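You operate a simulated robot arm through the tools that you are given. There is no shell and no other tool. Be economical: measure what you need, move in short steps, check, and stop when the job is done.

You are at the controls of a simulated robot arm. One attempt, no reset.

TASK
Clear the fault shown on the sheeter panel and roll the block.
Fine: switch on and lay the block from the side cabinet on the infeed belt; one pass to 6 mm; the gap lock ends locked.

It is judged by the outcome, as a careful person would: the job done as asked, and still so three seconds after it is handed in. It fails if anything else is knocked over, pushed out of place, dropped, spilled or broken.

THE ROBOT
A 7-joint arm with a two-finger parallel gripper on a trunk, on a base that drives. Base frame: it is fixed to the floor where the robot stands at the start and does not move with it; the origin is under the middle of the robot, x ahead of it, y to its left, z up. Readings come in mm, degrees, newtons and seconds.
With the tool pointing down near the work surface it reaches from about 260 to 500 mm from the robot's upright axis, wherever it stands. Its first joint turns from -166.0 to 166.0 degrees. Places, roughly: auto hand dial [-100, -400, 1000]; belt speed dial [0, -500, 1300]; dough block [3250, 750, 1000]; duster slider [-100, -400, 900]; flap tray [2500, 1000, 1000]; gap lock lever [300, -1200, 1000]; infeed belt of the sheeter [100, -900, 1000]; large tray [2750, 1000, 250]; lower speed dial [0, -400, 1300]; sheeter main switch [500, 100, 700]; small tray [1250, -500, 750]; upper speed dial [-100, -300, 1300]. Payload 3.91 kg.
Tool frame: the origin (TCP) lies between the finger pads and is the grasp point; the fingertips stand 30 mm ahead of it; z points along the fingers, y is the line along which they close. Largest opening 110 mm; finger width 20, thickness 10; the body of the gripper, 48 by 112 mm, starts 55 mm behind the TCP.
Orientation is that of the tool frame in the base frame, as a unit quaternion [w, x, y, z]. With the fingers straight down and closing along the base's y, the tool's x points along the base's -x, its y along +y and its z along -z.

THE INTERFACE
- The arm moves only by the tool jog_arm. Its argument "steps" is a list of rows, each a list of 7 numbers: the opening, from 0 (shut) to 1 (fully open), then the shift along the base's x, y, z in mm, then the turn, a rotation vector about the base's x, y, z in degrees. In form: [[fingers, dx, dy, dz, wx, wy, wz], ...]. A call has 1 to 8 rows; each row shifts and turns the commanded pose from where the row before left it. Each row takes 0.2 s and may step no farther than 50 mm and 8.6 degrees from the row before; otherwise, or with a gripper value out of range, the whole call is refused. A pose out of reach is approached as far as the arm can. The call stops where the force on the tool passes 40 N (or 10 N more than at its start, if that is more) or the arm is blocked; 0.2 s more then pass. Each finger travels about 153 mm/s and halts on what it meets, pressing with about 41 N; the grip force reading is that of the motor and also rises with nothing between the fingers. The clock runs only during rows and for 0.2 s after the last one: add rows that do not move to give the fingers time. The reply holds the time, the measured pose of the TCP, the force on the tool along the base axes, the opening and the grip force, in the units named above and with some noise, with the torque about the TCP (base axes, N m) and any sound that the robot's microphone picked up, and new pictures: "show" is both (left out), scene, wrist or none.
- Cameras (640 x 400 px; columns grow to the right, rows downward): "scene" is now at [-26, 88, 1567.9]; the picture's right is [-0.77, -0.64, 0.00], its down [-0.47, 0.55, -0.69] and it looks along [0.44, -0.53, -0.72] (base axes); focal length 258 px, centre (320, 200). "wrist" rides on the gripper at [77, 7, -114] in the tool frame; the picture's right is [-0.09, 1.00, 0.00], its down [-0.80, -0.07, -0.59] and it looks along [-0.59, -0.05, 0.80] (tool axes); focal length 270 px, centre (320, 200). There is no depth. A picture from a camera that has moved, and an enlarged one, comes with that camera's place and axes in the base frame and with its lens.
- move_column(by): slides the trunk up (or, below 0, down) by that many mm; the arm and the scene camera ride with it, the base frame stays. It gives what a move gives, with no picture.
- drive_base(legs): drives the robot by 1 to 6 legs, each [ahead, turn to the left] in mm and degrees, along the robot's own axes; the way and the turn of a leg run together, so that a leg with both is an arc; at most 1500 mm and 180 degrees a leg. The arm and the cameras ride along, it lands a little off, and it stops where it bumps. It gives what a move gives, and a new picture of the scene camera.
- head_to(pan, tilt): turns the head with the scene camera to pan (to the left, within 155 degrees either way) and tilt (down, from -29 to 69), counted from straight ahead of the robot. It gives what a move gives, and a new picture of the scene camera.
- enlarge(camera, box): a new picture of the part [left, top, right, bottom] of that camera's present view, enlarged. No time passes.
- close_job(): hands the job in; it is judged then, once.

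Go step by step. Nothing tells you exact positions but the pictures and the camera data: compare them with the known pose of the tool, close in by small moves and look again before you grip or let go. The budget is 120 turns and 260 pictures, counting those below and the enlarged ones. Unless the task says otherwise, let go and move clear before handing in, and close with one line.

The tools are called after ">>>" as name(argument=value, ...) on one line, values as JSON. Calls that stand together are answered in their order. jog_arm: Moves the arm, as the interface text tells. Its arguments: {"type":"object","properties":{"steps":{"type":"array","items":{"type":"array","items":{"type":"number"}}},"show":{"type":"string","enum":["both","scene","wrist","none"]}},"required":["steps"]} The other tools are called the same way: move_column (by) slides the trunk up or down; drive_base (legs) drives the base; head_to (pan, tilt) turns the head that bears the scene camera; enlarge (camera, box) takes an enlarged picture of a part of a camera's view; close_job () hands the job in.

At the start:

```text
time: 0.0
ee_pos: [235.1, -237.9, 1289.4]
tool_rot: [0.0, 0.0, 1.0, 0.0]
contact_force: [-0.4, -0.7, 0.2]
moment: [-0.01, 0.01, 0.02]
width: 110.0
gripper_force: 0.2
trunk travel left (down, up): [-550.0, 60.0]
robot x, y, heading: [0.2, -5.6, -0.0]
head pan, tilt: [-50.0, 46.3]
```

scene: 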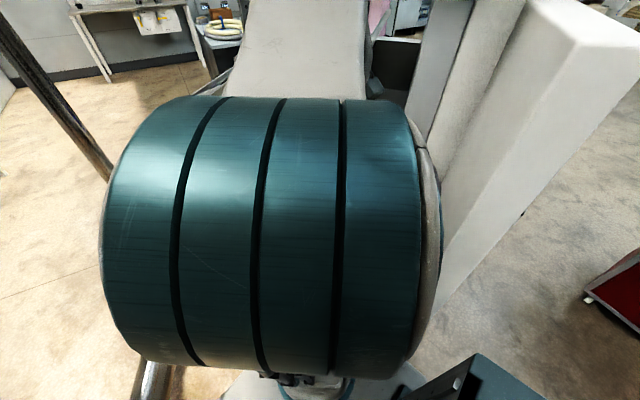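
wrist: 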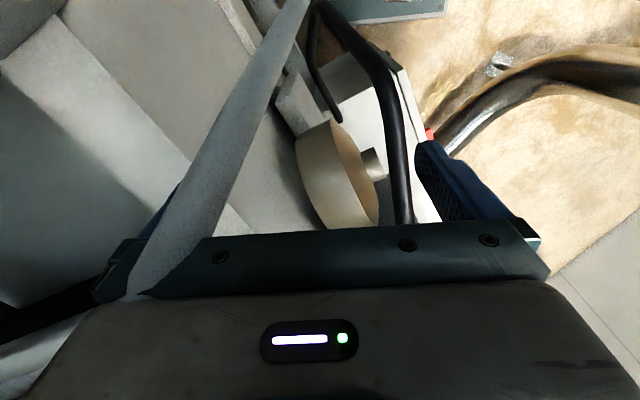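

The arm blocks most of the scene view and the sheeter stands close to the robot's right. I'll look around with the head first.

>>> head_to(pan=-90, tilt=30)

>>> head_to(pan=0, tilt=35)

>>> head_to(pan=-130, tilt=30)

```text
time: 1.1
ee_pos: [234.2, -238.3, 1287.9]
tool_rot: [0.0, 0.0, 1.0, 0.0]
contact_force: [-0.2, -0.2, 0.4]
moment: [0.0, 0.0, 0.0]
width: 109.9
gripper_force: 0.0
trunk travel left (down, up): [-550.0, 60.0]
robot x, y, heading: [1.7, -4.5, 0.1]
head pan, tilt: [-90.0, 30.0]
camera scene: at [-77.5, 59.0, 1592.4], right [-1.0, 0.0, 0.0], down [0.0, 0.5, -0.87], along [0.0, -0.87, -0.5], focal length 258 px, centre (320, 200)
```

scene: 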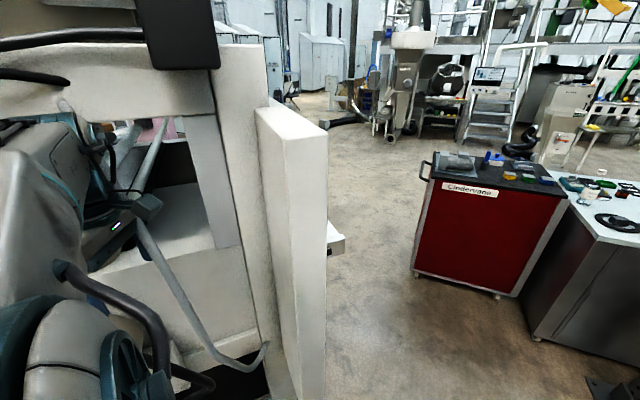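

```text
time: 2.7
ee_pos: [234.1, -238.9, 1289.4]
tool_rot: [0.0, 0.0, 1.0, 0.0]
contact_force: [0.6, 0.3, -0.7]
moment: [-0.01, 0.01, 0.02]
width: 110.2
gripper_force: 0.0
trunk travel left (down, up): [-550.0, 60.0]
robot x, y, heading: [1.7, 0.7, -0.2]
head pan, tilt: [0.0, 35.0]
camera scene: at [10.4, 149.4, 1584.6], right [0.0, -1.0, 0.0], down [-0.57, 0.0, -0.82], along [0.82, 0.0, -0.57], focal length 258 px, centre (320, 200)
```

scene: 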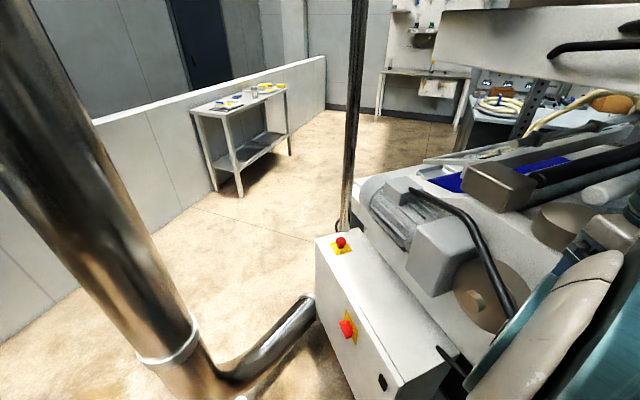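

```text
time: 4.8
ee_pos: [235.1, -237.5, 1289.2]
tool_rot: [0.001, 0.0, 1.0, -0.001]
contact_force: [-0.2, 0.6, 0.4]
moment: [-0.02, 0.01, -0.01]
width: 110.1
gripper_force: 0.1
trunk travel left (down, up): [-550.0, 60.0]
robot x, y, heading: [-2.1, 2.0, -0.0]
head pan, tilt: [-130.0, 30.0]
camera scene: at [-135.7, 80.2, 1592.4], right [-0.77, 0.64, 0.0], down [0.32, 0.38, -0.87], along [-0.56, -0.66, -0.5], focal length 258 px, centre (320, 200)
```

scene: 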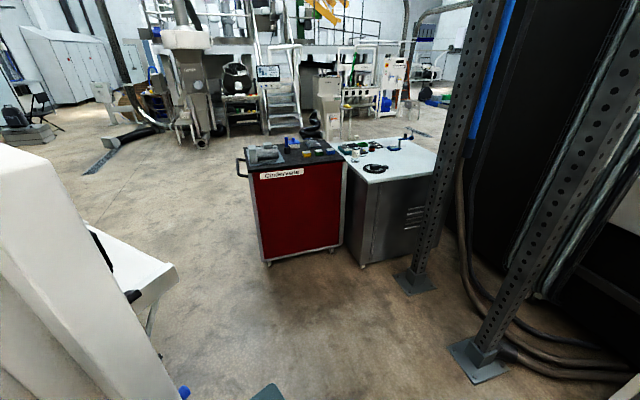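

The panel face isn't visible from here. I'll look behind and left to find driving room.

>>> head_to(pan=155, tilt=35)

>>> head_to(pan=80, tilt=35)

>>> head_to(pan=-110, tilt=60)

>>> head_to(pan=-15, tilt=65)

```text
time: 8.7
ee_pos: [234.4, -237.5, 1289.2]
tool_rot: [0.0, 0.0, 1.0, 0.0]
contact_force: [-0.1, -0.2, 0.3]
moment: [-0.02, 0.01, 0.01]
width: 109.9
gripper_force: 0.0
trunk travel left (down, up): [-550.0, 60.0]
robot x, y, heading: [1.0, -2.4, 0.1]
head pan, tilt: [154.7, 35.0]
camera scene: at [-157.2, 187.2, 1584.6], right [0.43, 0.9, 0.0], down [0.52, -0.25, -0.82], along [-0.74, 0.35, -0.57], focal length 258 px, centre (320, 200)
```

scene: 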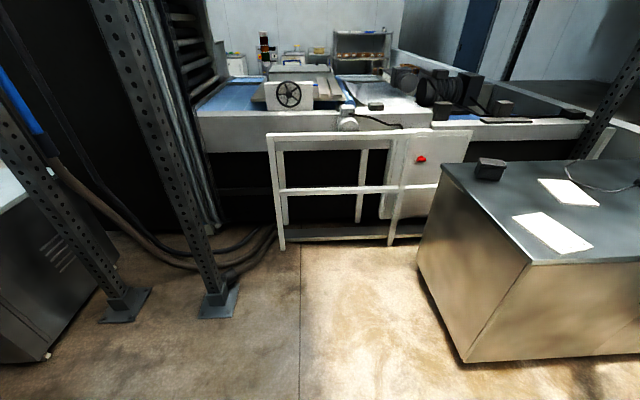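

```text
time: 10.2
ee_pos: [234.7, -238.9, 1289.3]
tool_rot: [-0.001, 0.0, 1.0, 0.0]
contact_force: [-0.5, -0.4, 0.7]
moment: [-0.04, 0.02, 0.0]
width: 109.8
gripper_force: 0.1
trunk travel left (down, up): [-550.0, 60.0]
robot x, y, heading: [0.8, -2.3, -0.3]
head pan, tilt: [80.0, 35.0]
camera scene: at [-62.4, 236.3, 1584.6], right [0.98, -0.17, 0.0], down [-0.1, -0.56, -0.82], along [0.14, 0.81, -0.57], focal length 258 px, centre (320, 200)
```

scene: 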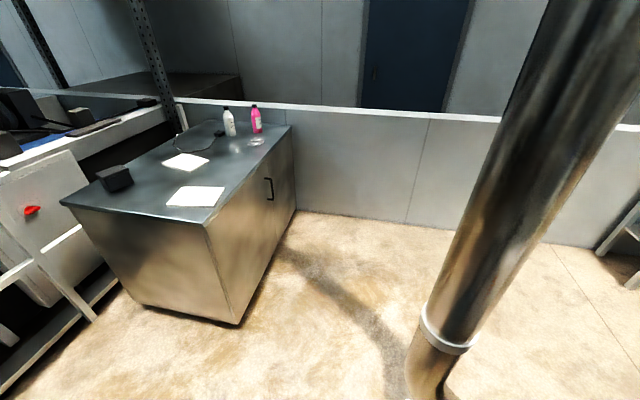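

```text
time: 13.0
ee_pos: [234.8, -237.3, 1289.1]
tool_rot: [0.0, -0.001, 1.0, 0.001]
contact_force: [0.1, 0.0, 0.2]
moment: [0.02, -0.01, 0.0]
width: 109.9
gripper_force: 0.2
trunk travel left (down, up): [-550.0, 60.0]
robot x, y, heading: [-2.8, 0.5, 0.2]
head pan, tilt: [-110.0, 60.0]
camera scene: at [-100.4, 86.9, 1550.3], right [-0.94, 0.34, 0.0], down [0.3, 0.81, -0.5], along [-0.17, -0.47, -0.87], focal length 258 px, centre (320, 200)
```

scene: 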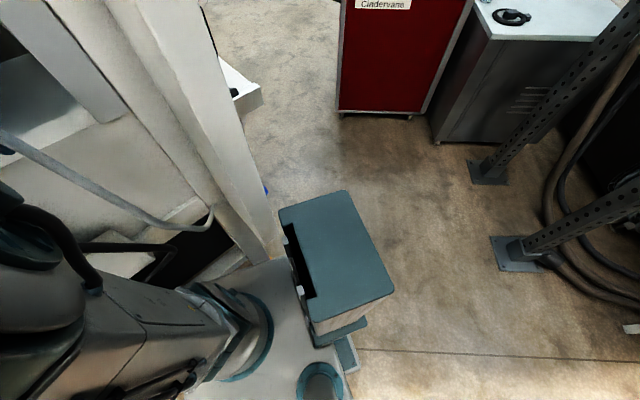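

```text
time: 14.7
ee_pos: [233.9, -237.4, 1289.2]
tool_rot: [0.0, 0.0, 1.0, -0.001]
contact_force: [-0.3, -0.3, 0.7]
moment: [-0.02, -0.01, 0.04]
width: 110.1
gripper_force: 0.1
trunk travel left (down, up): [-550.0, 60.0]
robot x, y, heading: [1.8, -1.3, -0.1]
head pan, tilt: [-15.0, 65.0]
camera scene: at [-19.0, 133.8, 1544.7], right [-0.26, -0.97, 0.0], down [-0.88, 0.23, -0.42], along [0.41, -0.11, -0.91], focal length 258 px, centre (320, 200)
```

scene: 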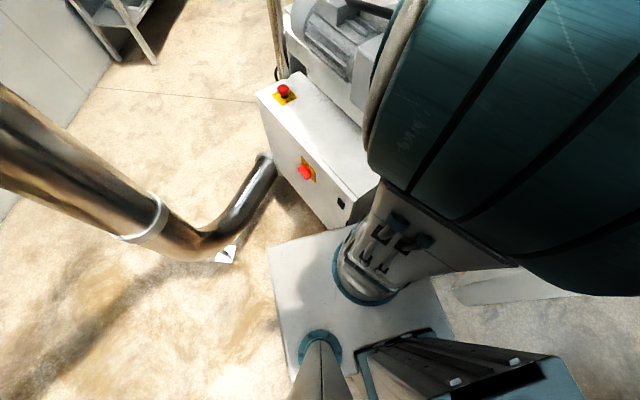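

The panel should face the -x side (away from me), so I need to back up. First I'll swing the arm away from the machine to the front-left.

>>> jog_arm(steps=[[1, 15, 45, 10, 0, 0, 0], [1, 15, 45, 10, 0, 0, 0], [1, 15, 45, 0, 0, 0, 0], [1, 10, 45, 0, 0, 0, 0], [1, 10, 45, 0, 0, 0, 0], [1, 10, 45, 0, 0, 0, 0], [1, 0, 45, 0, 0, 0, 0], [1, -10, 40, 0, 0, 0, 0]], show="both")

```text
time: 16.5
ee_pos: [300.7, 119.7, 1309.3]
tool_rot: [0.0, 0.001, 1.0, 0.0]
contact_force: [0.1, 0.2, 0.4]
moment: [0.02, 0.04, 0.0]
width: 110.0
gripper_force: 0.0
trunk travel left (down, up): [-550.0, 60.0]
robot x, y, heading: [-0.7, -0.6, 0.0]
head pan, tilt: [-15.0, 65.0]
camera scene: at [-19.2, 134.4, 1544.7], right [-0.26, -0.97, 0.0], down [-0.88, 0.23, -0.42], along [0.41, -0.11, -0.91], focal length 258 px, centre (320, 200)
camera wrist: at [222.6, 126.3, 1423.0], right [0.09, 1.0, 0.0], down [0.8, -0.07, 0.59], along [0.59, -0.05, -0.8], focal length 270 px, centre (320, 200)
```

scene: 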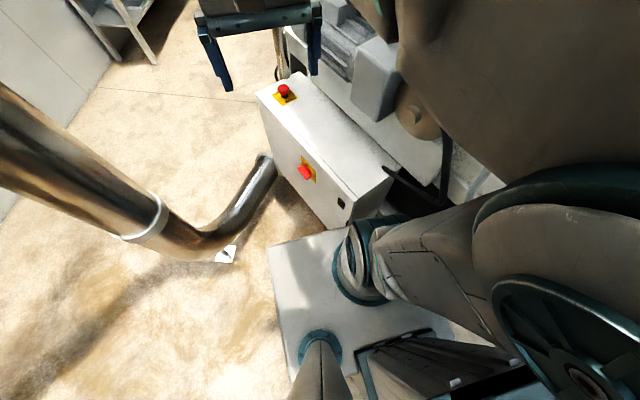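
wrist: 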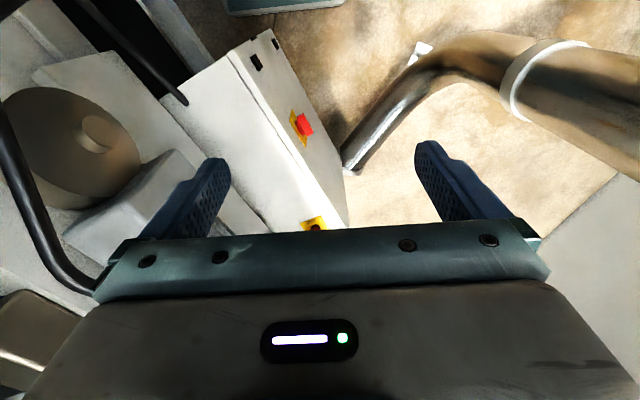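

The main switch sits on a cabinet ahead at roughly (490, 60, 700). Now I'll back up to see the panel face.

>>> drive_base(legs=[[-600, 0]])

>>> head_to(pan=-50, tilt=25)

```text
time: 19.9
ee_pos: [-297.9, 118.5, 1308.4]
tool_rot: [-0.001, 0.004, 1.0, 0.0]
contact_force: [-0.6, 0.6, 0.5]
moment: [0.02, 0.01, -0.03]
width: 109.9
gripper_force: 0.0
trunk travel left (down, up): [-550.0, 60.0]
robot x, y, heading: [-602.2, 2.1, -0.7]
head pan, tilt: [-15.0, 65.0]
camera scene: at [-617.1, 137.2, 1544.7], right [-0.27, -0.96, 0.0], down [-0.87, 0.24, -0.42], along [0.41, -0.11, -0.91], focal length 258 px, centre (320, 200)
```

scene: 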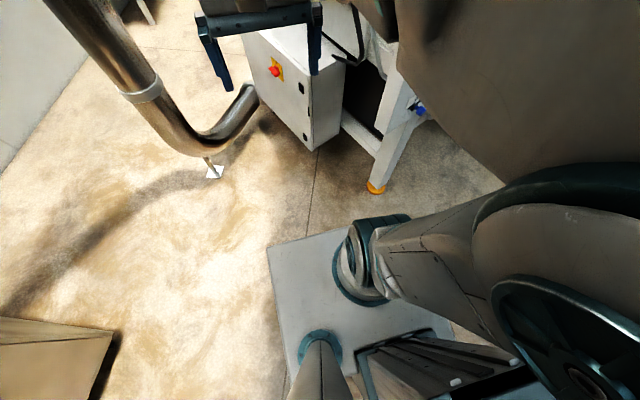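

```text
time: 21.0
ee_pos: [-298.7, 117.9, 1310.7]
tool_rot: [0.0, 0.006, 1.0, 0.0]
contact_force: [0.1, 0.0, 0.2]
moment: [-0.01, -0.02, 0.02]
width: 109.8
gripper_force: 0.0
trunk travel left (down, up): [-550.0, 60.0]
robot x, y, heading: [-598.8, 0.5, -0.8]
head pan, tilt: [-50.0, 25.0]
camera scene: at [-616.6, 82.4, 1600.3], right [-0.77, -0.64, 0.0], down [-0.27, 0.33, -0.91], along [0.58, -0.7, -0.42], focal length 258 px, centre (320, 200)
```

scene: 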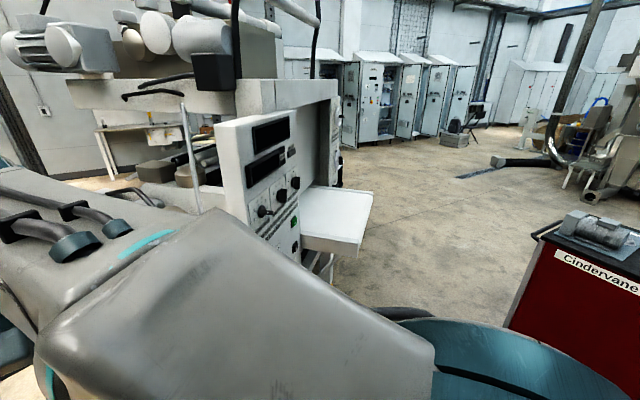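

The panel is in view now; I'll zoom in on it.

>>> enlarge(camera="scene", box=[200, 100, 380, 280])

>>> drive_base(legs=[[-350, -10]])

```text
2.22 times, centred on (290, 190) of scene
camera zoom: at [-616.6, 82.4, 1600.3], right [-0.77, -0.64, 0.0], down [-0.27, 0.33, -0.91], along [0.58, -0.7, -0.42], focal length 574 px, centre (387, 222)
```

zoom: 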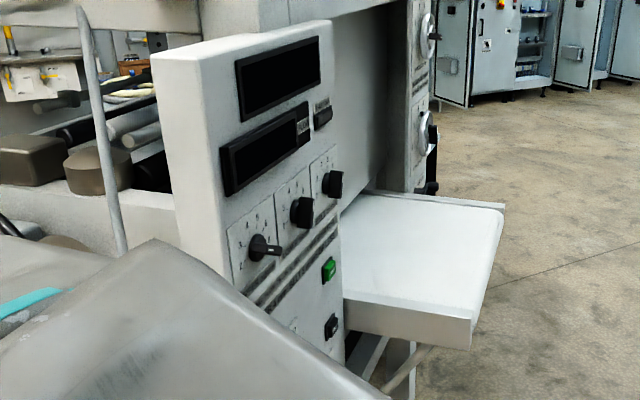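

```text
time: 23.3
ee_pos: [-631.9, 97.5, 1308.8]
tool_rot: [0.0, 0.094, 0.996, 0.0]
contact_force: [1.0, 0.3, 0.0]
moment: [0.03, 0.01, -0.03]
width: 110.0
gripper_force: 0.0
trunk travel left (down, up): [-550.0, 60.0]
robot x, y, heading: [-946.6, 36.9, -10.6]
head pan, tilt: [-50.0, 25.0]
camera scene: at [-952.4, 118.2, 1600.3], right [-0.87, -0.49, 0.0], down [-0.21, 0.37, -0.91], along [0.44, -0.79, -0.42], focal length 258 px, centre (320, 200)
```

scene: 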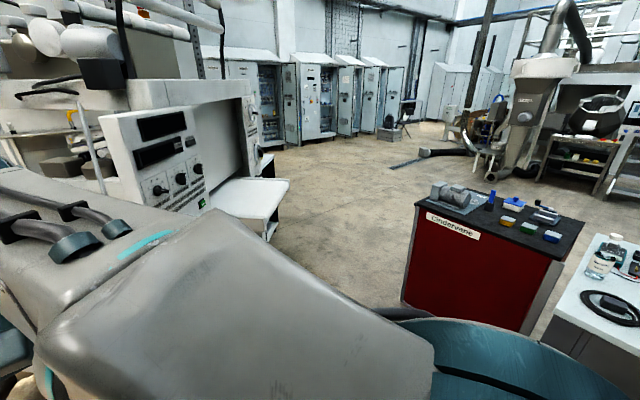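

The displays are dark because the main switch is off. I'll zoom in on the dials and the second post.

>>> enlarge(camera="scene", box=[95, 85, 295, 235])

```text
2.67 times, centred on (195, 160) of scene
camera zoom: at [-952.4, 118.2, 1600.3], right [-0.87, -0.49, 0.0], down [-0.21, 0.37, -0.91], along [0.44, -0.79, -0.42], focal length 689 px, centre (653, 307)
```

zoom: 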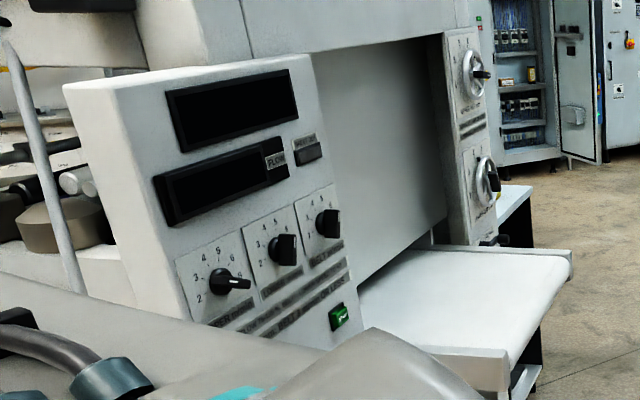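

The machine looks yawed about 25–30°. I'll drive back to the switch cabinet.

>>> drive_base(legs=[[0, 11], [850, 0]])

>>> head_to(pan=0, tilt=55)

```text
time: 28.5
ee_pos: [206.8, 167.9, 1308.5]
tool_rot: [0.0, -0.005, 1.0, 0.0]
contact_force: [0.0, 1.0, -0.1]
moment: [-0.01, 0.01, 0.01]
width: 110.1
gripper_force: 0.0
trunk travel left (down, up): [-550.0, 60.0]
robot x, y, heading: [-91.0, 44.9, 0.7]
head pan, tilt: [-50.0, 25.0]
camera scene: at [-112.5, 124.3, 1600.4], right [-0.76, -0.65, 0.0], down [-0.28, 0.32, -0.91], along [0.59, -0.69, -0.42], focal length 258 px, centre (320, 200)
```

scene: 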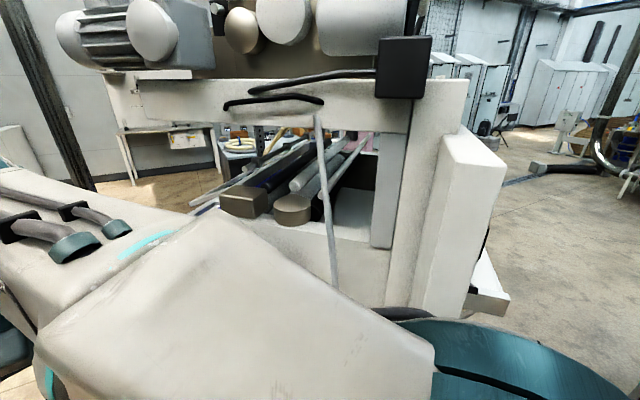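

```text
time: 29.7
ee_pos: [205.0, 167.2, 1309.6]
tool_rot: [0.0, -0.006, 1.0, -0.001]
contact_force: [0.4, 0.2, 0.4]
moment: [-0.03, 0.02, 0.01]
width: 110.0
gripper_force: 0.1
trunk travel left (down, up): [-550.0, 60.0]
robot x, y, heading: [-93.6, 47.5, 0.4]
head pan, tilt: [0.0, 55.0]
camera scene: at [-100.8, 194.9, 1556.4], right [0.01, -1.0, 0.0], down [-0.82, -0.01, -0.57], along [0.57, 0.01, -0.82], focal length 258 px, centre (320, 200)
```

scene: 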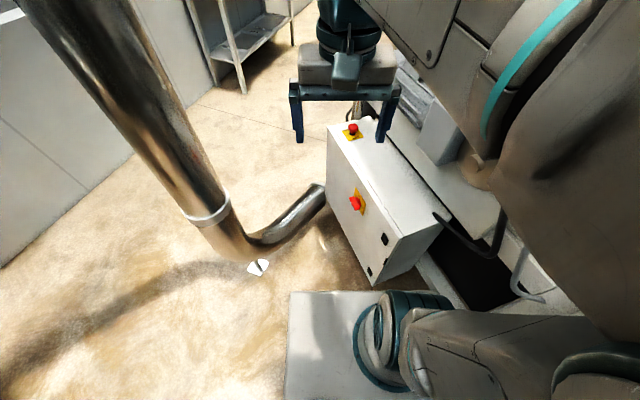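

>>> enlarge(camera="scene", box=[310, 100, 450, 290])

>>> enlarge(camera="scene", box=[330, 110, 390, 220])

```text
2.11 times, centred on (380, 195) of scene
camera zoom: at [-100.8, 194.9, 1556.4], right [0.01, -1.0, 0.0], down [-0.82, -0.01, -0.57], along [0.57, 0.01, -0.82], focal length 544 px, centre (194, 210)
```

zoom: 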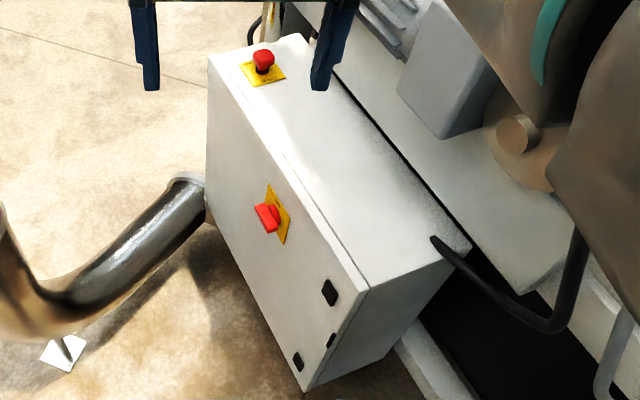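

```text
3.64 times, centred on (360, 165) of scene
camera zoom: at [-100.8, 194.9, 1556.4], right [0.01, -1.0, 0.0], down [-0.82, -0.01, -0.57], along [0.57, 0.01, -0.82], focal length 940 px, centre (174, 327)
```

zoom: 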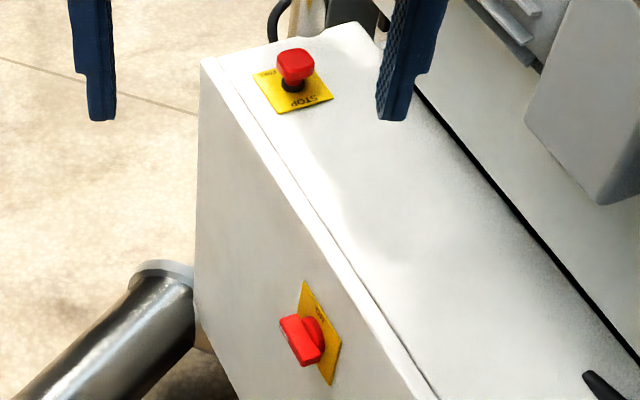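

The handle is a red bar on a yellow plate, currently lying crosswise. I'll reposition farther left, facing the cabinet more squarely.

>>> drive_base(legs=[[0, 60], [200, 0], [0, -85]])

>>> head_to(pan=0, tilt=55)

```text
time: 37.6
ee_pos: [327.3, 201.9, 1309.5]
tool_rot: [0.0, 0.21, 0.978, 0.0]
contact_force: [-0.5, -0.2, -0.2]
moment: [-0.01, -0.02, -0.03]
width: 110.2
gripper_force: 0.0
trunk travel left (down, up): [-550.0, 60.0]
robot x, y, heading: [3.0, 218.1, -24.0]
head pan, tilt: [0.0, 55.0]
camera scene: at [60.0, 356.1, 1556.3], right [-0.41, -0.91, 0.0], down [-0.75, 0.33, -0.57], along [0.52, -0.23, -0.82], focal length 258 px, centre (320, 200)
```

scene: 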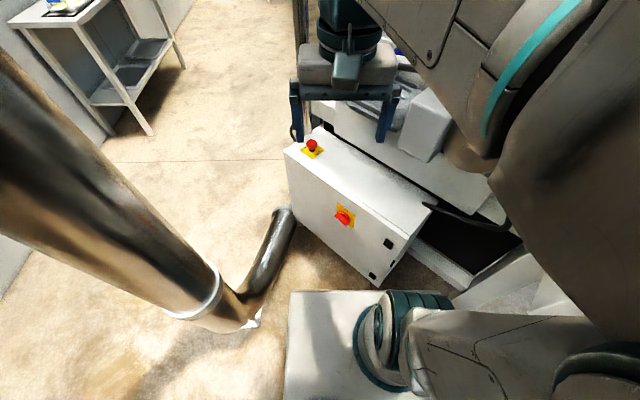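

```text
time: 38.2
ee_pos: [326.4, 202.4, 1309.9]
tool_rot: [-0.001, 0.21, 0.978, 0.0]
contact_force: [0.2, 0.2, -0.7]
moment: [0.04, -0.01, -0.01]
width: 110.1
gripper_force: 0.0
trunk travel left (down, up): [-550.0, 60.0]
robot x, y, heading: [-0.3, 214.1, -24.0]
head pan, tilt: [0.0, 55.0]
camera scene: at [60.0, 356.2, 1556.3], right [-0.41, -0.91, 0.0], down [-0.75, 0.33, -0.57], along [0.52, -0.23, -0.82], focal length 258 px, centre (320, 200)
```

scene: 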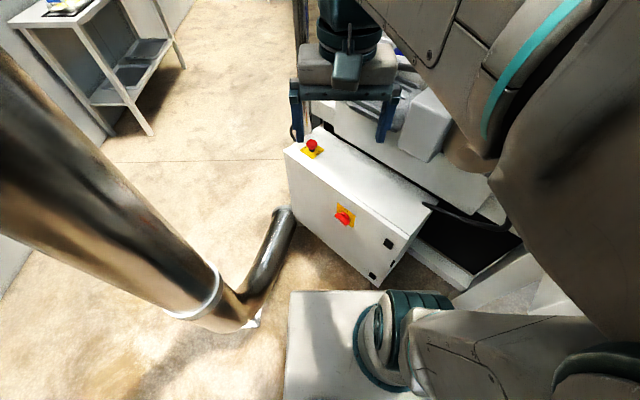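

I'll back off a little for safe clearance, then tip the tool towards horizontal facing the switch.

>>> drive_base(legs=[[-250, 0]])

>>> jog_arm(steps=[[1, 0, 0, 0, -3.3, -7.3, 0], [1, 0, 0, 0, -3.3, -7.3, 0], [1, 0, 0, 0, -3.3, -7.3, 0], [1, 0, 0, 0, -3.3, -7.3, 0], [1, 0, 0, 0, -3.3, -7.3, 0], [1, 0, 0, 0, -3.3, -7.3, 0], [1, 0, 0, 0, -3.3, -7.3, 0], [1, 0, 0, 0, -3.3, -7.3, 0]])

```text
time: 40.0
ee_pos: [96.1, 306.4, 1311.1]
tool_rot: [0.0, 0.207, 0.978, -0.001]
contact_force: [0.0, 0.1, -1.0]
moment: [0.0, -0.04, 0.0]
width: 110.0
gripper_force: 0.0
trunk travel left (down, up): [-550.0, 60.0]
robot x, y, heading: [-227.1, 318.6, -23.8]
head pan, tilt: [0.0, 55.0]
camera scene: at [-171.1, 458.7, 1556.3], right [-0.4, -0.92, 0.0], down [-0.75, 0.33, -0.57], along [0.53, -0.23, -0.82], focal length 258 px, centre (320, 200)
```

scene: 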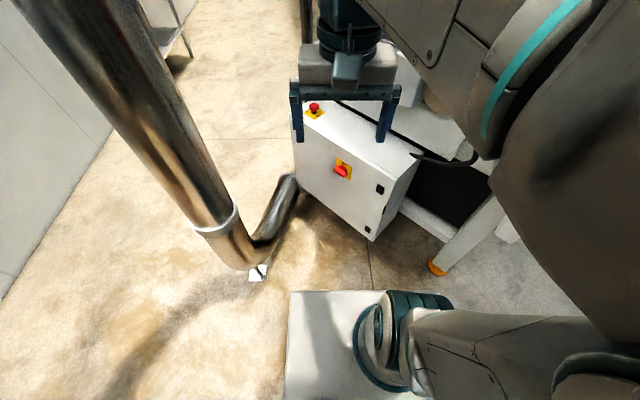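

```text
time: 41.5
ee_pos: [128.1, 289.9, 1261.9]
tool_rot: [0.317, 0.199, 0.925, -0.066]
contact_force: [-0.8, 0.7, -0.3]
moment: [-0.01, 0.04, -0.02]
width: 110.1
gripper_force: 0.1
trunk travel left (down, up): [-550.0, 60.0]
robot x, y, heading: [-225.9, 319.7, -23.8]
head pan, tilt: [0.0, 55.0]
stopped in row 7: the arm was blocked; the commanded pose is now the measured one
camera scene: at [-169.8, 458.2, 1556.3], right [-0.4, -0.92, 0.0], down [-0.75, 0.33, -0.57], along [0.52, -0.23, -0.82], focal length 258 px, centre (320, 200)
camera wrist: at [10.7, 350.3, 1304.5], right [0.47, 0.88, 0.06], down [0.21, -0.18, 0.96], along [0.86, -0.44, -0.27], focal length 270 px, centre (320, 200)
```

scene: 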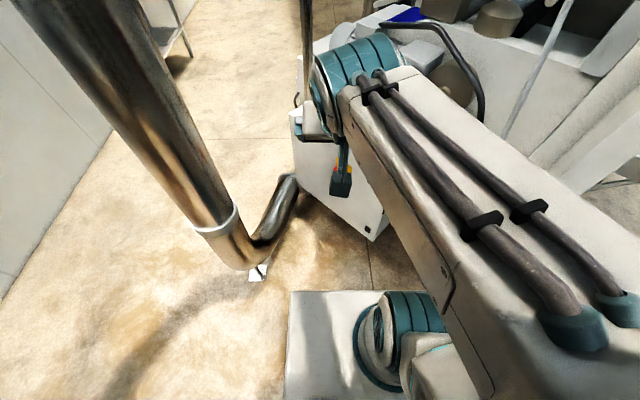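
wrist: 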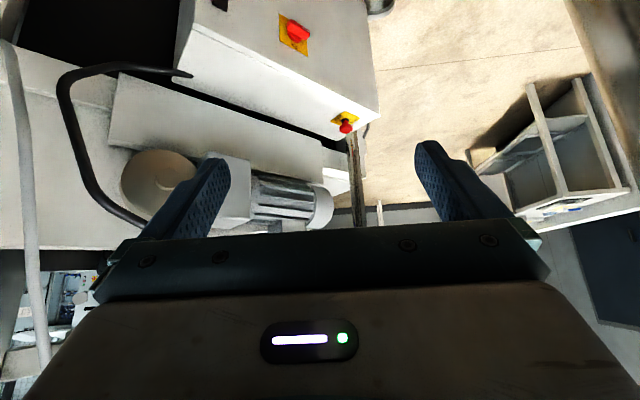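

The arm is cramped for tilting here; I'll extend forward and down, then continue tilting.

>>> jog_arm(steps=[[1, 36, -16, -15, 0, 0, 0], [1, 36, -16, -15, 0, 0, 0], [1, 36, -16, -15, 0, 0, 0], [1, 0, 0, -30, -3.3, -7.3, 0], [1, 0, 0, -30, -3.3, -7.3, 0], [1, 0, 0, -30, -3.3, -7.3, 0], [1, 0, 0, -30, -3.3, -7.3, 0], [1, 0, 0, -30, -3.3, -7.3, 0]])

```text
time: 43.2
ee_pos: [293.1, 252.8, 1084.4]
tool_rot: [0.618, 0.162, 0.758, -0.133]
contact_force: [-0.1, 1.1, 0.2]
moment: [-0.01, 0.01, -0.06]
width: 109.8
gripper_force: 0.2
out of reach, approached as far as the arm can: row 6, 7, 8
trunk travel left (down, up): [-550.0, 60.0]
robot x, y, heading: [-229.3, 317.6, -23.9]
head pan, tilt: [0.0, 55.0]
camera scene: at [-168.6, 461.4, 1556.0], right [-0.4, -0.92, 0.0], down [-0.75, 0.33, -0.57], along [0.52, -0.23, -0.82], focal length 258 px, centre (320, 200)
camera wrist: at [179.0, 310.1, 1030.6], right [0.42, 0.9, 0.08], down [-0.41, 0.11, 0.9], along [0.81, -0.42, 0.42], focal length 270 px, centre (320, 200)
```

scene: 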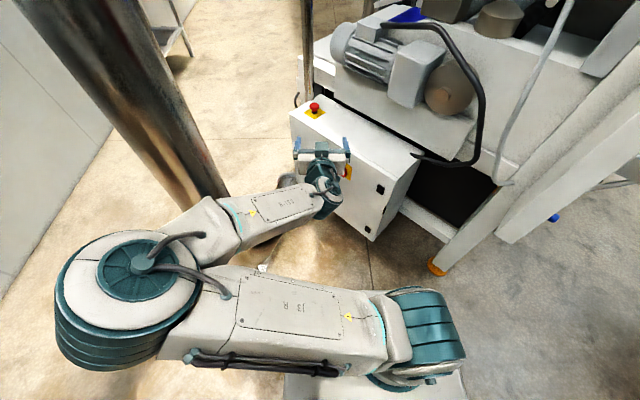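
wrist: 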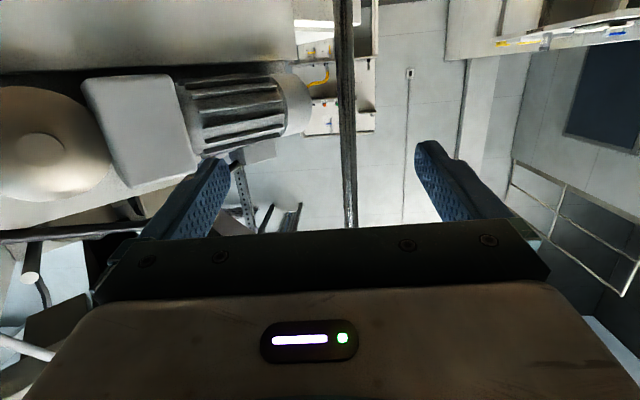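

The arm flipped to an elbow-left posture, which suits this. Now I'll lower the trunk to switch height.

>>> move_column(by=-380)

>>> jog_arm(steps=[[1, 0, 0, 0, 0, 0, -8], [1, 0, 0, 0, 0, 0, -8], [1, 0, 0, 0, 0, 0, -8], [1, 0, 0, 0, -3, -4, 0], [1, 0, 0, 0, -3, -4, 0]])

```text
time: 46.9
ee_pos: [291.1, 250.0, 705.6]
tool_rot: [0.618, 0.163, 0.757, -0.133]
contact_force: [0.8, -0.6, 0.0]
moment: [-0.02, 0.03, -0.04]
width: 110.1
gripper_force: 0.0
trunk travel left (down, up): [-170.0, 440.0]
robot x, y, heading: [-223.2, 319.8, -23.7]
head pan, tilt: [0.0, 55.0]
```

```text
time: 48.1
ee_pos: [293.3, 249.6, 705.0]
tool_rot: [0.641, 0.303, 0.65, -0.272]
contact_force: [0.8, 0.0, 0.5]
moment: [-0.01, -0.03, 0.0]
width: 109.9
gripper_force: 0.1
trunk travel left (down, up): [-170.0, 440.0]
robot x, y, heading: [-226.4, 323.0, -23.6]
head pan, tilt: [0.0, 55.0]
camera scene: at [-170.3, 458.4, 1176.4], right [-0.4, -0.92, 0.0], down [-0.75, 0.33, -0.57], along [0.52, -0.23, -0.82], focal length 258 px, centre (320, 200)
camera wrist: at [220.4, 343.5, 630.9], right [0.74, 0.66, 0.12], down [-0.46, 0.36, 0.82], along [0.5, -0.66, 0.57], focal length 270 px, centre (320, 200)
```

scene: 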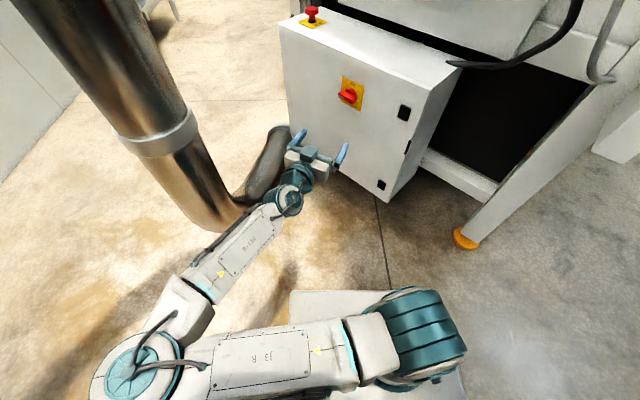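
wrist: 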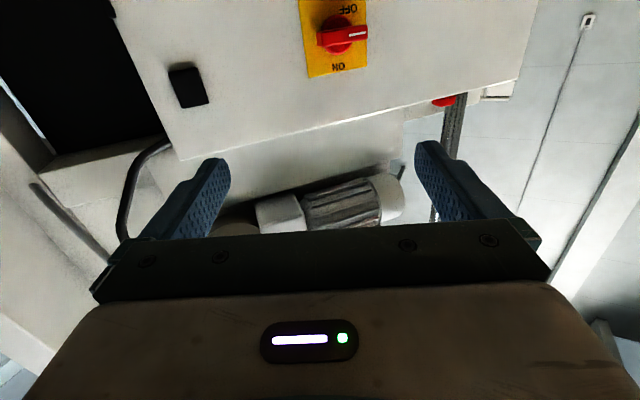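

>>> enlarge(camera="wrist", box=[280, 0, 400, 90])

>>> enlarge(camera="scene", box=[320, 65, 390, 120])

```text
4.44 times, centred on (340, 45) of wrist
camera zoom: at [220.4, 343.5, 630.9], right [0.74, 0.66, 0.12], down [-0.46, 0.36, 0.82], along [0.5, -0.66, 0.57], focal length 1201 px, centre (231, 889)
```

zoom: 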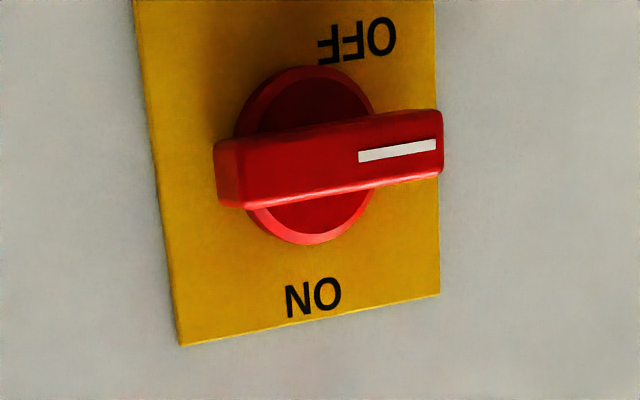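

```text
7.27 times, centred on (355, 92) of scene
camera zoom: at [-170.3, 458.4, 1176.4], right [-0.4, -0.92, 0.0], down [-0.75, 0.33, -0.57], along [0.52, -0.23, -0.82], focal length 1880 px, centre (66, 982)
```

zoom: 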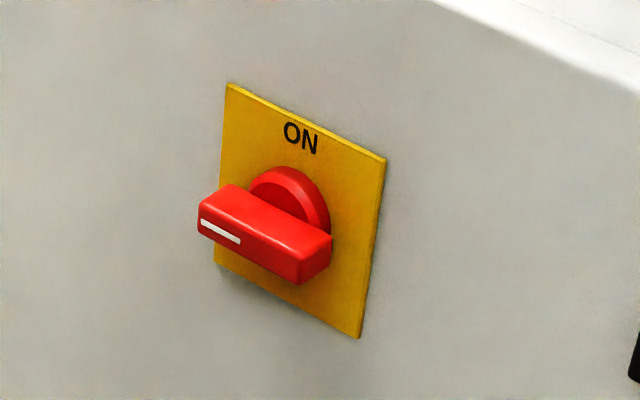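

OFF is at the lower left, ON at the top; the bar points left, so it needs a clockwise quarter turn. The handle is at about (517, 48, 659) with the face normal (-0.40, 0.92). I'll yaw square to it and roll so the fingers close vertically.

>>> jog_arm(steps=[[1, 0, 0, 0, 0, 0, -6.2], [1, 0, 0, 0, 0, 0, -6.2], [1, 0, 0, 0, 0, 0, -6.2], [1, 0, 0, 0, -3.3, 7.6, 0], [1, 0, 0, 0, -3.3, 7.6, 0], [1, 0, 0, 0, -3.3, 7.6, 0], [1, 0, 0, 0, -3.3, 7.6, 0], [1, 0, 0, 0, -3.3, 7.6, 0]], show="none")

>>> jog_arm(steps=[[1, 0, 0, 0, -3.3, 7.6, 0], [1, 0, 0, 0, -3.3, 7.6, 0], [1, 0, 0, 0, -3.3, 7.6, 0], [1, 0, 0, 0, -3.3, 7.6, 0], [1, 0, 0, 0, -3.3, 7.6, 0], [1, 0, 0, 0, -3.3, 7.6, 0]])

```text
time: 49.9
ee_pos: [296.7, 251.4, 706.7]
tool_rot: [0.423, 0.154, 0.712, -0.539]
contact_force: [0.4, 0.4, 0.7]
moment: [0.01, -0.03, 0.01]
width: 109.9
gripper_force: 0.1
out of reach, approached as far as the arm can: row 1
trunk travel left (down, up): [-170.0, 440.0]
robot x, y, heading: [-223.8, 321.3, -24.0]
head pan, tilt: [0.0, 55.0]
```

```text
time: 51.3
ee_pos: [295.9, 250.0, 707.4]
tool_rot: [0.136, -0.137, 0.719, -0.668]
contact_force: [-0.2, 0.4, 0.5]
moment: [0.02, -0.01, -0.01]
width: 110.1
gripper_force: 0.2
trunk travel left (down, up): [-170.0, 440.0]
robot x, y, heading: [-228.0, 316.7, -23.9]
head pan, tilt: [0.0, 55.0]
camera scene: at [-170.2, 458.5, 1176.3], right [-0.4, -0.92, 0.0], down [-0.75, 0.33, -0.57], along [0.52, -0.23, -0.82], focal length 258 px, centre (320, 200)
camera wrist: at [180.5, 328.7, 706.4], right [0.07, 0.1, -0.99], down [0.52, 0.85, 0.12], along [0.85, -0.52, 0.0], focal length 270 px, centre (320, 200)
```

scene: 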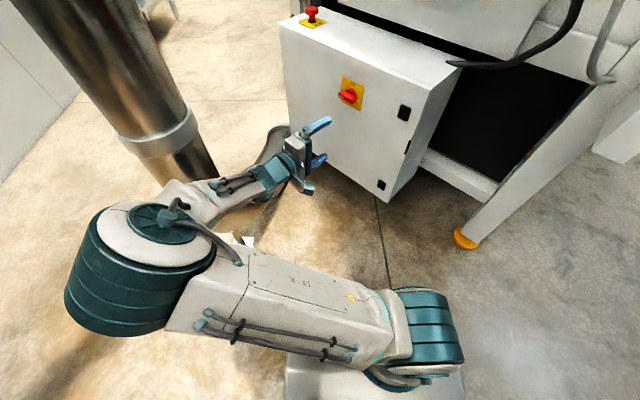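
wrist: 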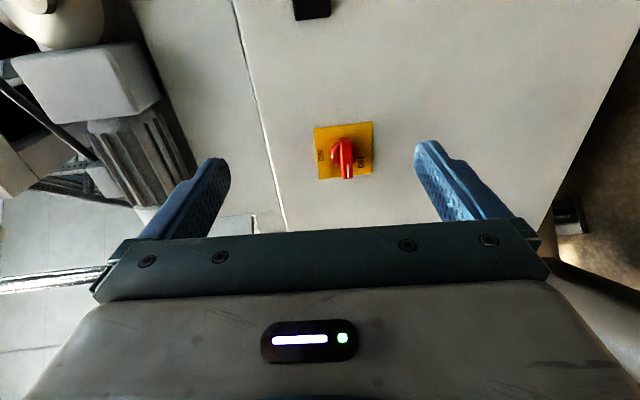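

The vertical pipe is close to the arm's elbow, so driving straight ahead would hit it. I'll loop round to come in from nearer the machine side, where the elbow has room.

>>> drive_base(legs=[[-150, 0], [0, 90], [-300, 0], [0, -74], [380, 0]])

```text
time: 63.3
ee_pos: [406.2, 139.8, 706.6]
tool_rot: [0.229, -0.236, 0.692, -0.642]
contact_force: [0.4, -0.2, 0.4]
moment: [-0.01, 0.02, -0.02]
width: 109.9
gripper_force: 0.1
trunk travel left (down, up): [-170.0, 440.0]
robot x, y, heading: [-113.1, 58.1, -7.6]
head pan, tilt: [0.0, 55.0]
camera scene: at [-98.0, 209.0, 1176.3], right [-0.13, -0.99, 0.0], down [-0.81, 0.11, -0.57], along [0.57, -0.08, -0.82], focal length 258 px, centre (320, 200)
```

scene: 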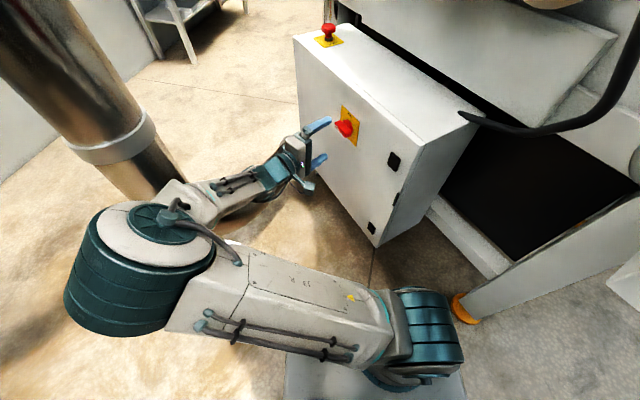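

>>> drive_base(legs=[[70, 0]])

>>> jog_arm(steps=[[1, 0, 0, -16, 0, 0, -8], [1, 0, 0, -16, 0, 0, -8], [1, 0, 0, -16, 0, 0, 0], [1, 0, 0, 0, 0, 0, 0]])

```text
time: 64.3
ee_pos: [476.0, 131.2, 706.4]
tool_rot: [0.229, -0.237, 0.692, -0.642]
contact_force: [-0.5, -0.6, -0.2]
moment: [0.05, 0.01, 0.01]
width: 110.0
gripper_force: 0.0
trunk travel left (down, up): [-170.0, 440.0]
robot x, y, heading: [-41.9, 49.5, -7.3]
head pan, tilt: [0.0, 55.0]
camera scene: at [-28.7, 199.7, 1176.3], right [-0.13, -0.99, 0.0], down [-0.81, 0.11, -0.57], along [0.57, -0.08, -0.82], focal length 258 px, centre (320, 200)
```

scene: 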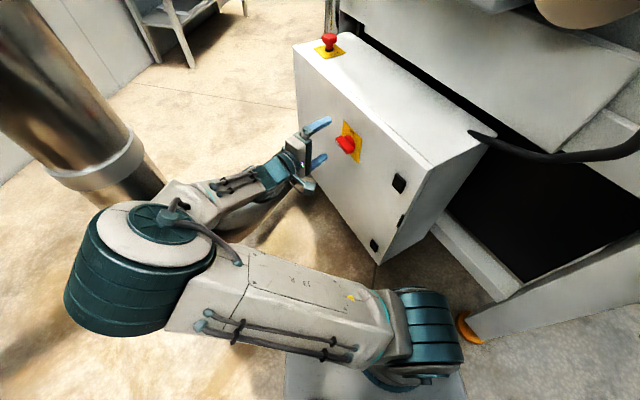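

```text
time: 65.3
ee_pos: [476.9, 131.4, 658.6]
tool_rot: [0.138, -0.139, 0.718, -0.668]
contact_force: [0.3, 1.0, 0.0]
moment: [0.03, 0.01, 0.0]
width: 110.2
gripper_force: 0.1
trunk travel left (down, up): [-170.0, 440.0]
robot x, y, heading: [-42.6, 53.3, -7.7]
head pan, tilt: [0.0, 55.0]
camera scene: at [-28.6, 199.7, 1176.3], right [-0.13, -0.99, 0.0], down [-0.81, 0.11, -0.57], along [0.57, -0.08, -0.82], focal length 258 px, centre (320, 200)
camera wrist: at [361.5, 208.3, 658.0], right [0.07, 0.1, -0.99], down [0.51, 0.85, 0.12], along [0.86, -0.52, 0.0], focal length 270 px, centre (320, 200)
```

scene: 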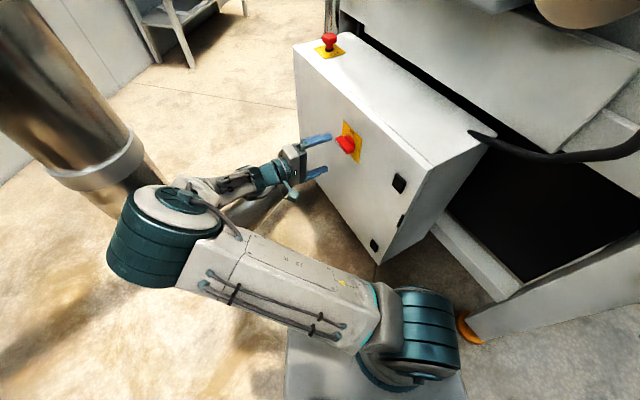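
wrist: 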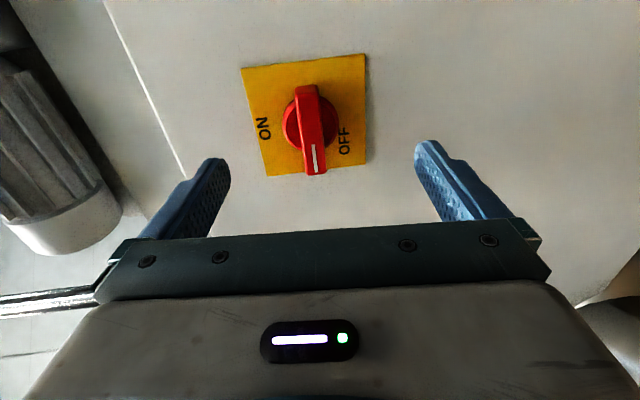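

The handle is centered between the fingers; advancing about 70 mm.

>>> jog_arm(steps=[[1, 10.6, -21, 0.5, 0, 0, 0], [1, 10.6, -21, 0.5, 0, 0, 0], [1, 10.6, -21, 0, 0, 0, 0], [1, 0, 0, 0, 0, 0, 0]])

```text
time: 66.3
ee_pos: [507.7, 68.0, 660.9]
tool_rot: [0.138, -0.138, 0.718, -0.668]
contact_force: [-0.1, -0.5, 0.5]
moment: [0.03, -0.01, -0.04]
width: 110.4
gripper_force: 0.0
trunk travel left (down, up): [-170.0, 440.0]
robot x, y, heading: [-42.9, 50.9, -7.6]
head pan, tilt: [0.0, 55.0]
camera scene: at [-28.6, 199.7, 1176.3], right [-0.13, -0.99, 0.0], down [-0.81, 0.11, -0.57], along [0.57, -0.08, -0.82], focal length 258 px, centre (320, 200)
camera wrist: at [392.8, 145.1, 659.7], right [0.07, 0.1, -0.99], down [0.51, 0.85, 0.12], along [0.86, -0.52, 0.0], focal length 270 px, centre (320, 200)
```

scene: 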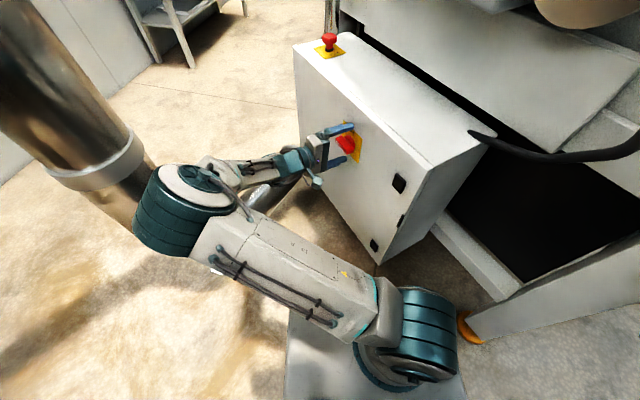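
wrist: 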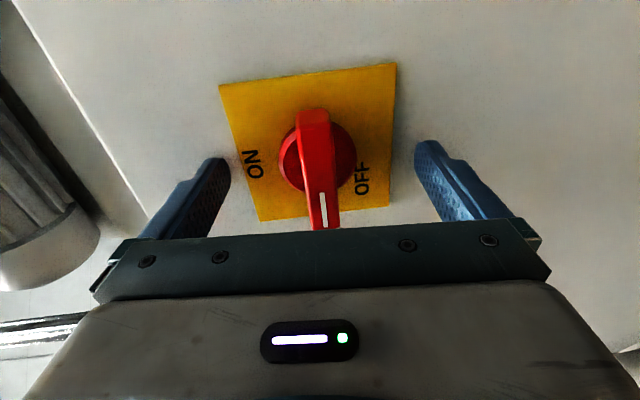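

>>> jog_arm(steps=[[1, 4, -9, 0, 0, 0, 0], [0.6, 0, 0, 0, 0, 0, 0], [0.3, 0, 0, 0, 0, 0, 0], [0.1, 0, 0, 0, 0, 0, 0], [0.1, 0, 0, 0, 0, 0, 0]])

```text
time: 66.8
ee_pos: [510.8, 65.2, 662.7]
tool_rot: [0.142, -0.14, 0.715, -0.67]
contact_force: [-4.9, 8.0, 7.9]
moment: [-0.62, -0.29, -0.07]
width: 69.3
gripper_force: 3.5
trunk travel left (down, up): [-170.0, 440.0]
robot x, y, heading: [-45.0, 47.5, -7.3]
head pan, tilt: [0.0, 55.0]
stopped in row 2: the force on the tool passed its limit (the readings are from after the stop); the commanded pose is now the measured one
camera scene: at [-31.3, 200.6, 1176.4], right [-0.12, -0.99, 0.0], down [-0.81, 0.1, -0.57], along [0.57, -0.07, -0.82], focal length 258 px, centre (320, 200)
camera wrist: at [394.5, 142.0, 660.6], right [0.07, 0.1, -0.99], down [0.51, 0.85, 0.12], along [0.86, -0.51, 0.01], focal length 270 px, centre (320, 200)
```

scene: 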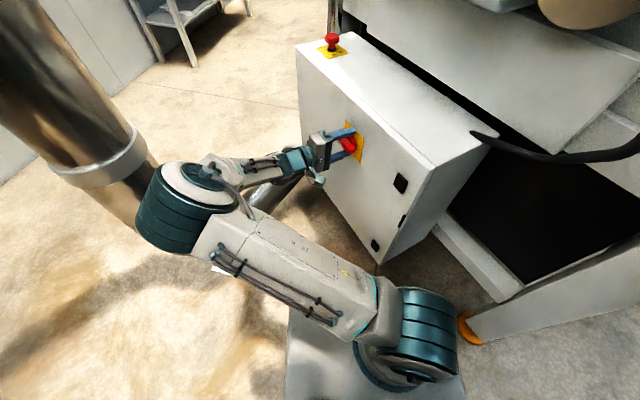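
wrist: 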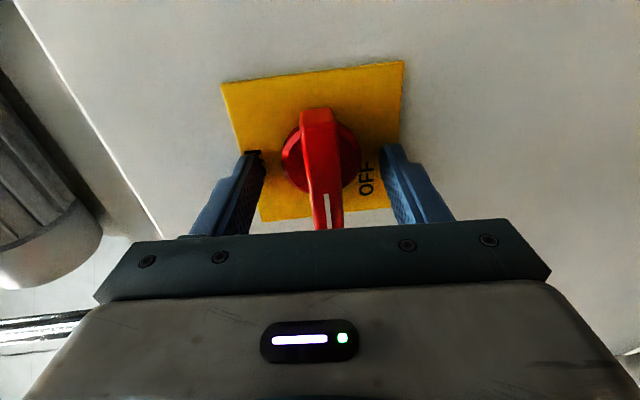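

The fingertips touched the plate; I'll back off a few mm and close.

>>> jog_arm(steps=[[0.63, -3.2, 7.3, -1.5, 0, 0, 0], [0.4, 0, 0, 0, 0, 0, 0], [0.2, 0, 0, 0, 0, 0, 0], [0.1, 0, 0, 0, 0, 0, 0], [0.05, 0, 0, 0, 0, 0, 0]])

```text
time: 68.0
ee_pos: [507.8, 71.2, 662.1]
tool_rot: [0.141, -0.137, 0.715, -0.67]
contact_force: [14.0, -12.3, 20.3]
moment: [-0.84, -0.31, -0.6]
width: 45.9
gripper_force: 44.9
trunk travel left (down, up): [-170.0, 440.0]
robot x, y, heading: [-44.5, 49.9, -7.3]
head pan, tilt: [0.0, 55.0]
camera scene: at [-30.2, 199.0, 1176.6], right [-0.13, -0.99, 0.0], down [-0.81, 0.1, -0.57], along [0.57, -0.07, -0.82], focal length 258 px, centre (320, 200)
camera wrist: at [391.9, 147.5, 659.5], right [0.07, 0.1, -0.99], down [0.51, 0.85, 0.12], along [0.86, -0.51, 0.01], focal length 270 px, centre (320, 200)
```

scene: 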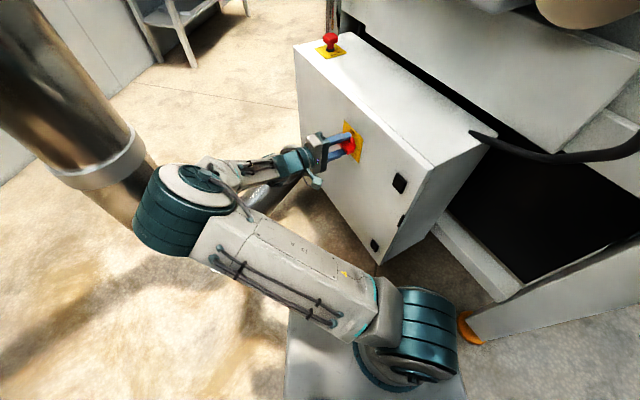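
wrist: 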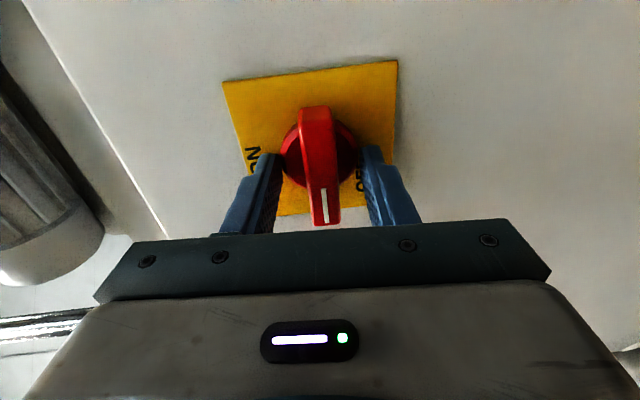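

I've caught the round base rather than the bar. I'll open, back off ~12 mm, and close on the bar.

>>> jog_arm(steps=[[0.6, 0, 0, 0, 0, 0, 0], [0.6, -4.8, 11, -2, 0, 0, 0], [0.4, 0, 0, 0, 0, 0, 0], [0.2, 0, 0, 0, 0, 0, 0], [0.1, 0, 0, 0, 0, 0, 0], [0, 0, 0, 0, 0, 0, 0]])

```text
time: 69.4
ee_pos: [503.6, 83.4, 661.4]
tool_rot: [0.142, -0.138, 0.714, -0.672]
contact_force: [6.6, 0.6, 31.1]
moment: [-1.28, -0.43, -0.37]
width: 17.7
gripper_force: 45.0
trunk travel left (down, up): [-170.0, 440.0]
robot x, y, heading: [-41.1, 48.8, -7.2]
head pan, tilt: [0.0, 55.0]
camera scene: at [-31.7, 199.9, 1176.7], right [-0.12, -0.99, 0.0], down [-0.81, 0.1, -0.57], along [0.57, -0.07, -0.82], focal length 258 px, centre (320, 200)
camera wrist: at [387.8, 159.4, 658.7], right [0.08, 0.09, -0.99], down [0.51, 0.85, 0.12], along [0.86, -0.51, 0.02], focal length 270 px, centre (320, 200)
```

scene: 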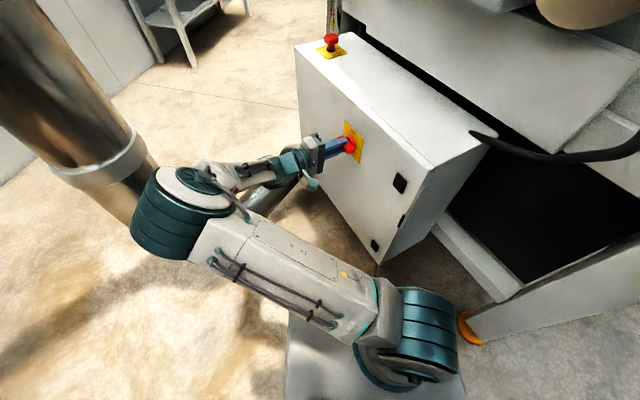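
wrist: 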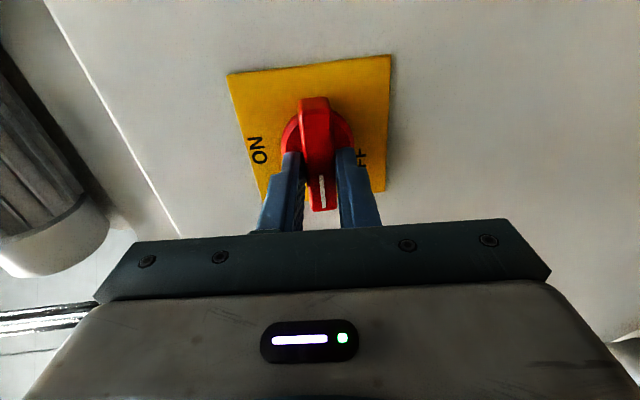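

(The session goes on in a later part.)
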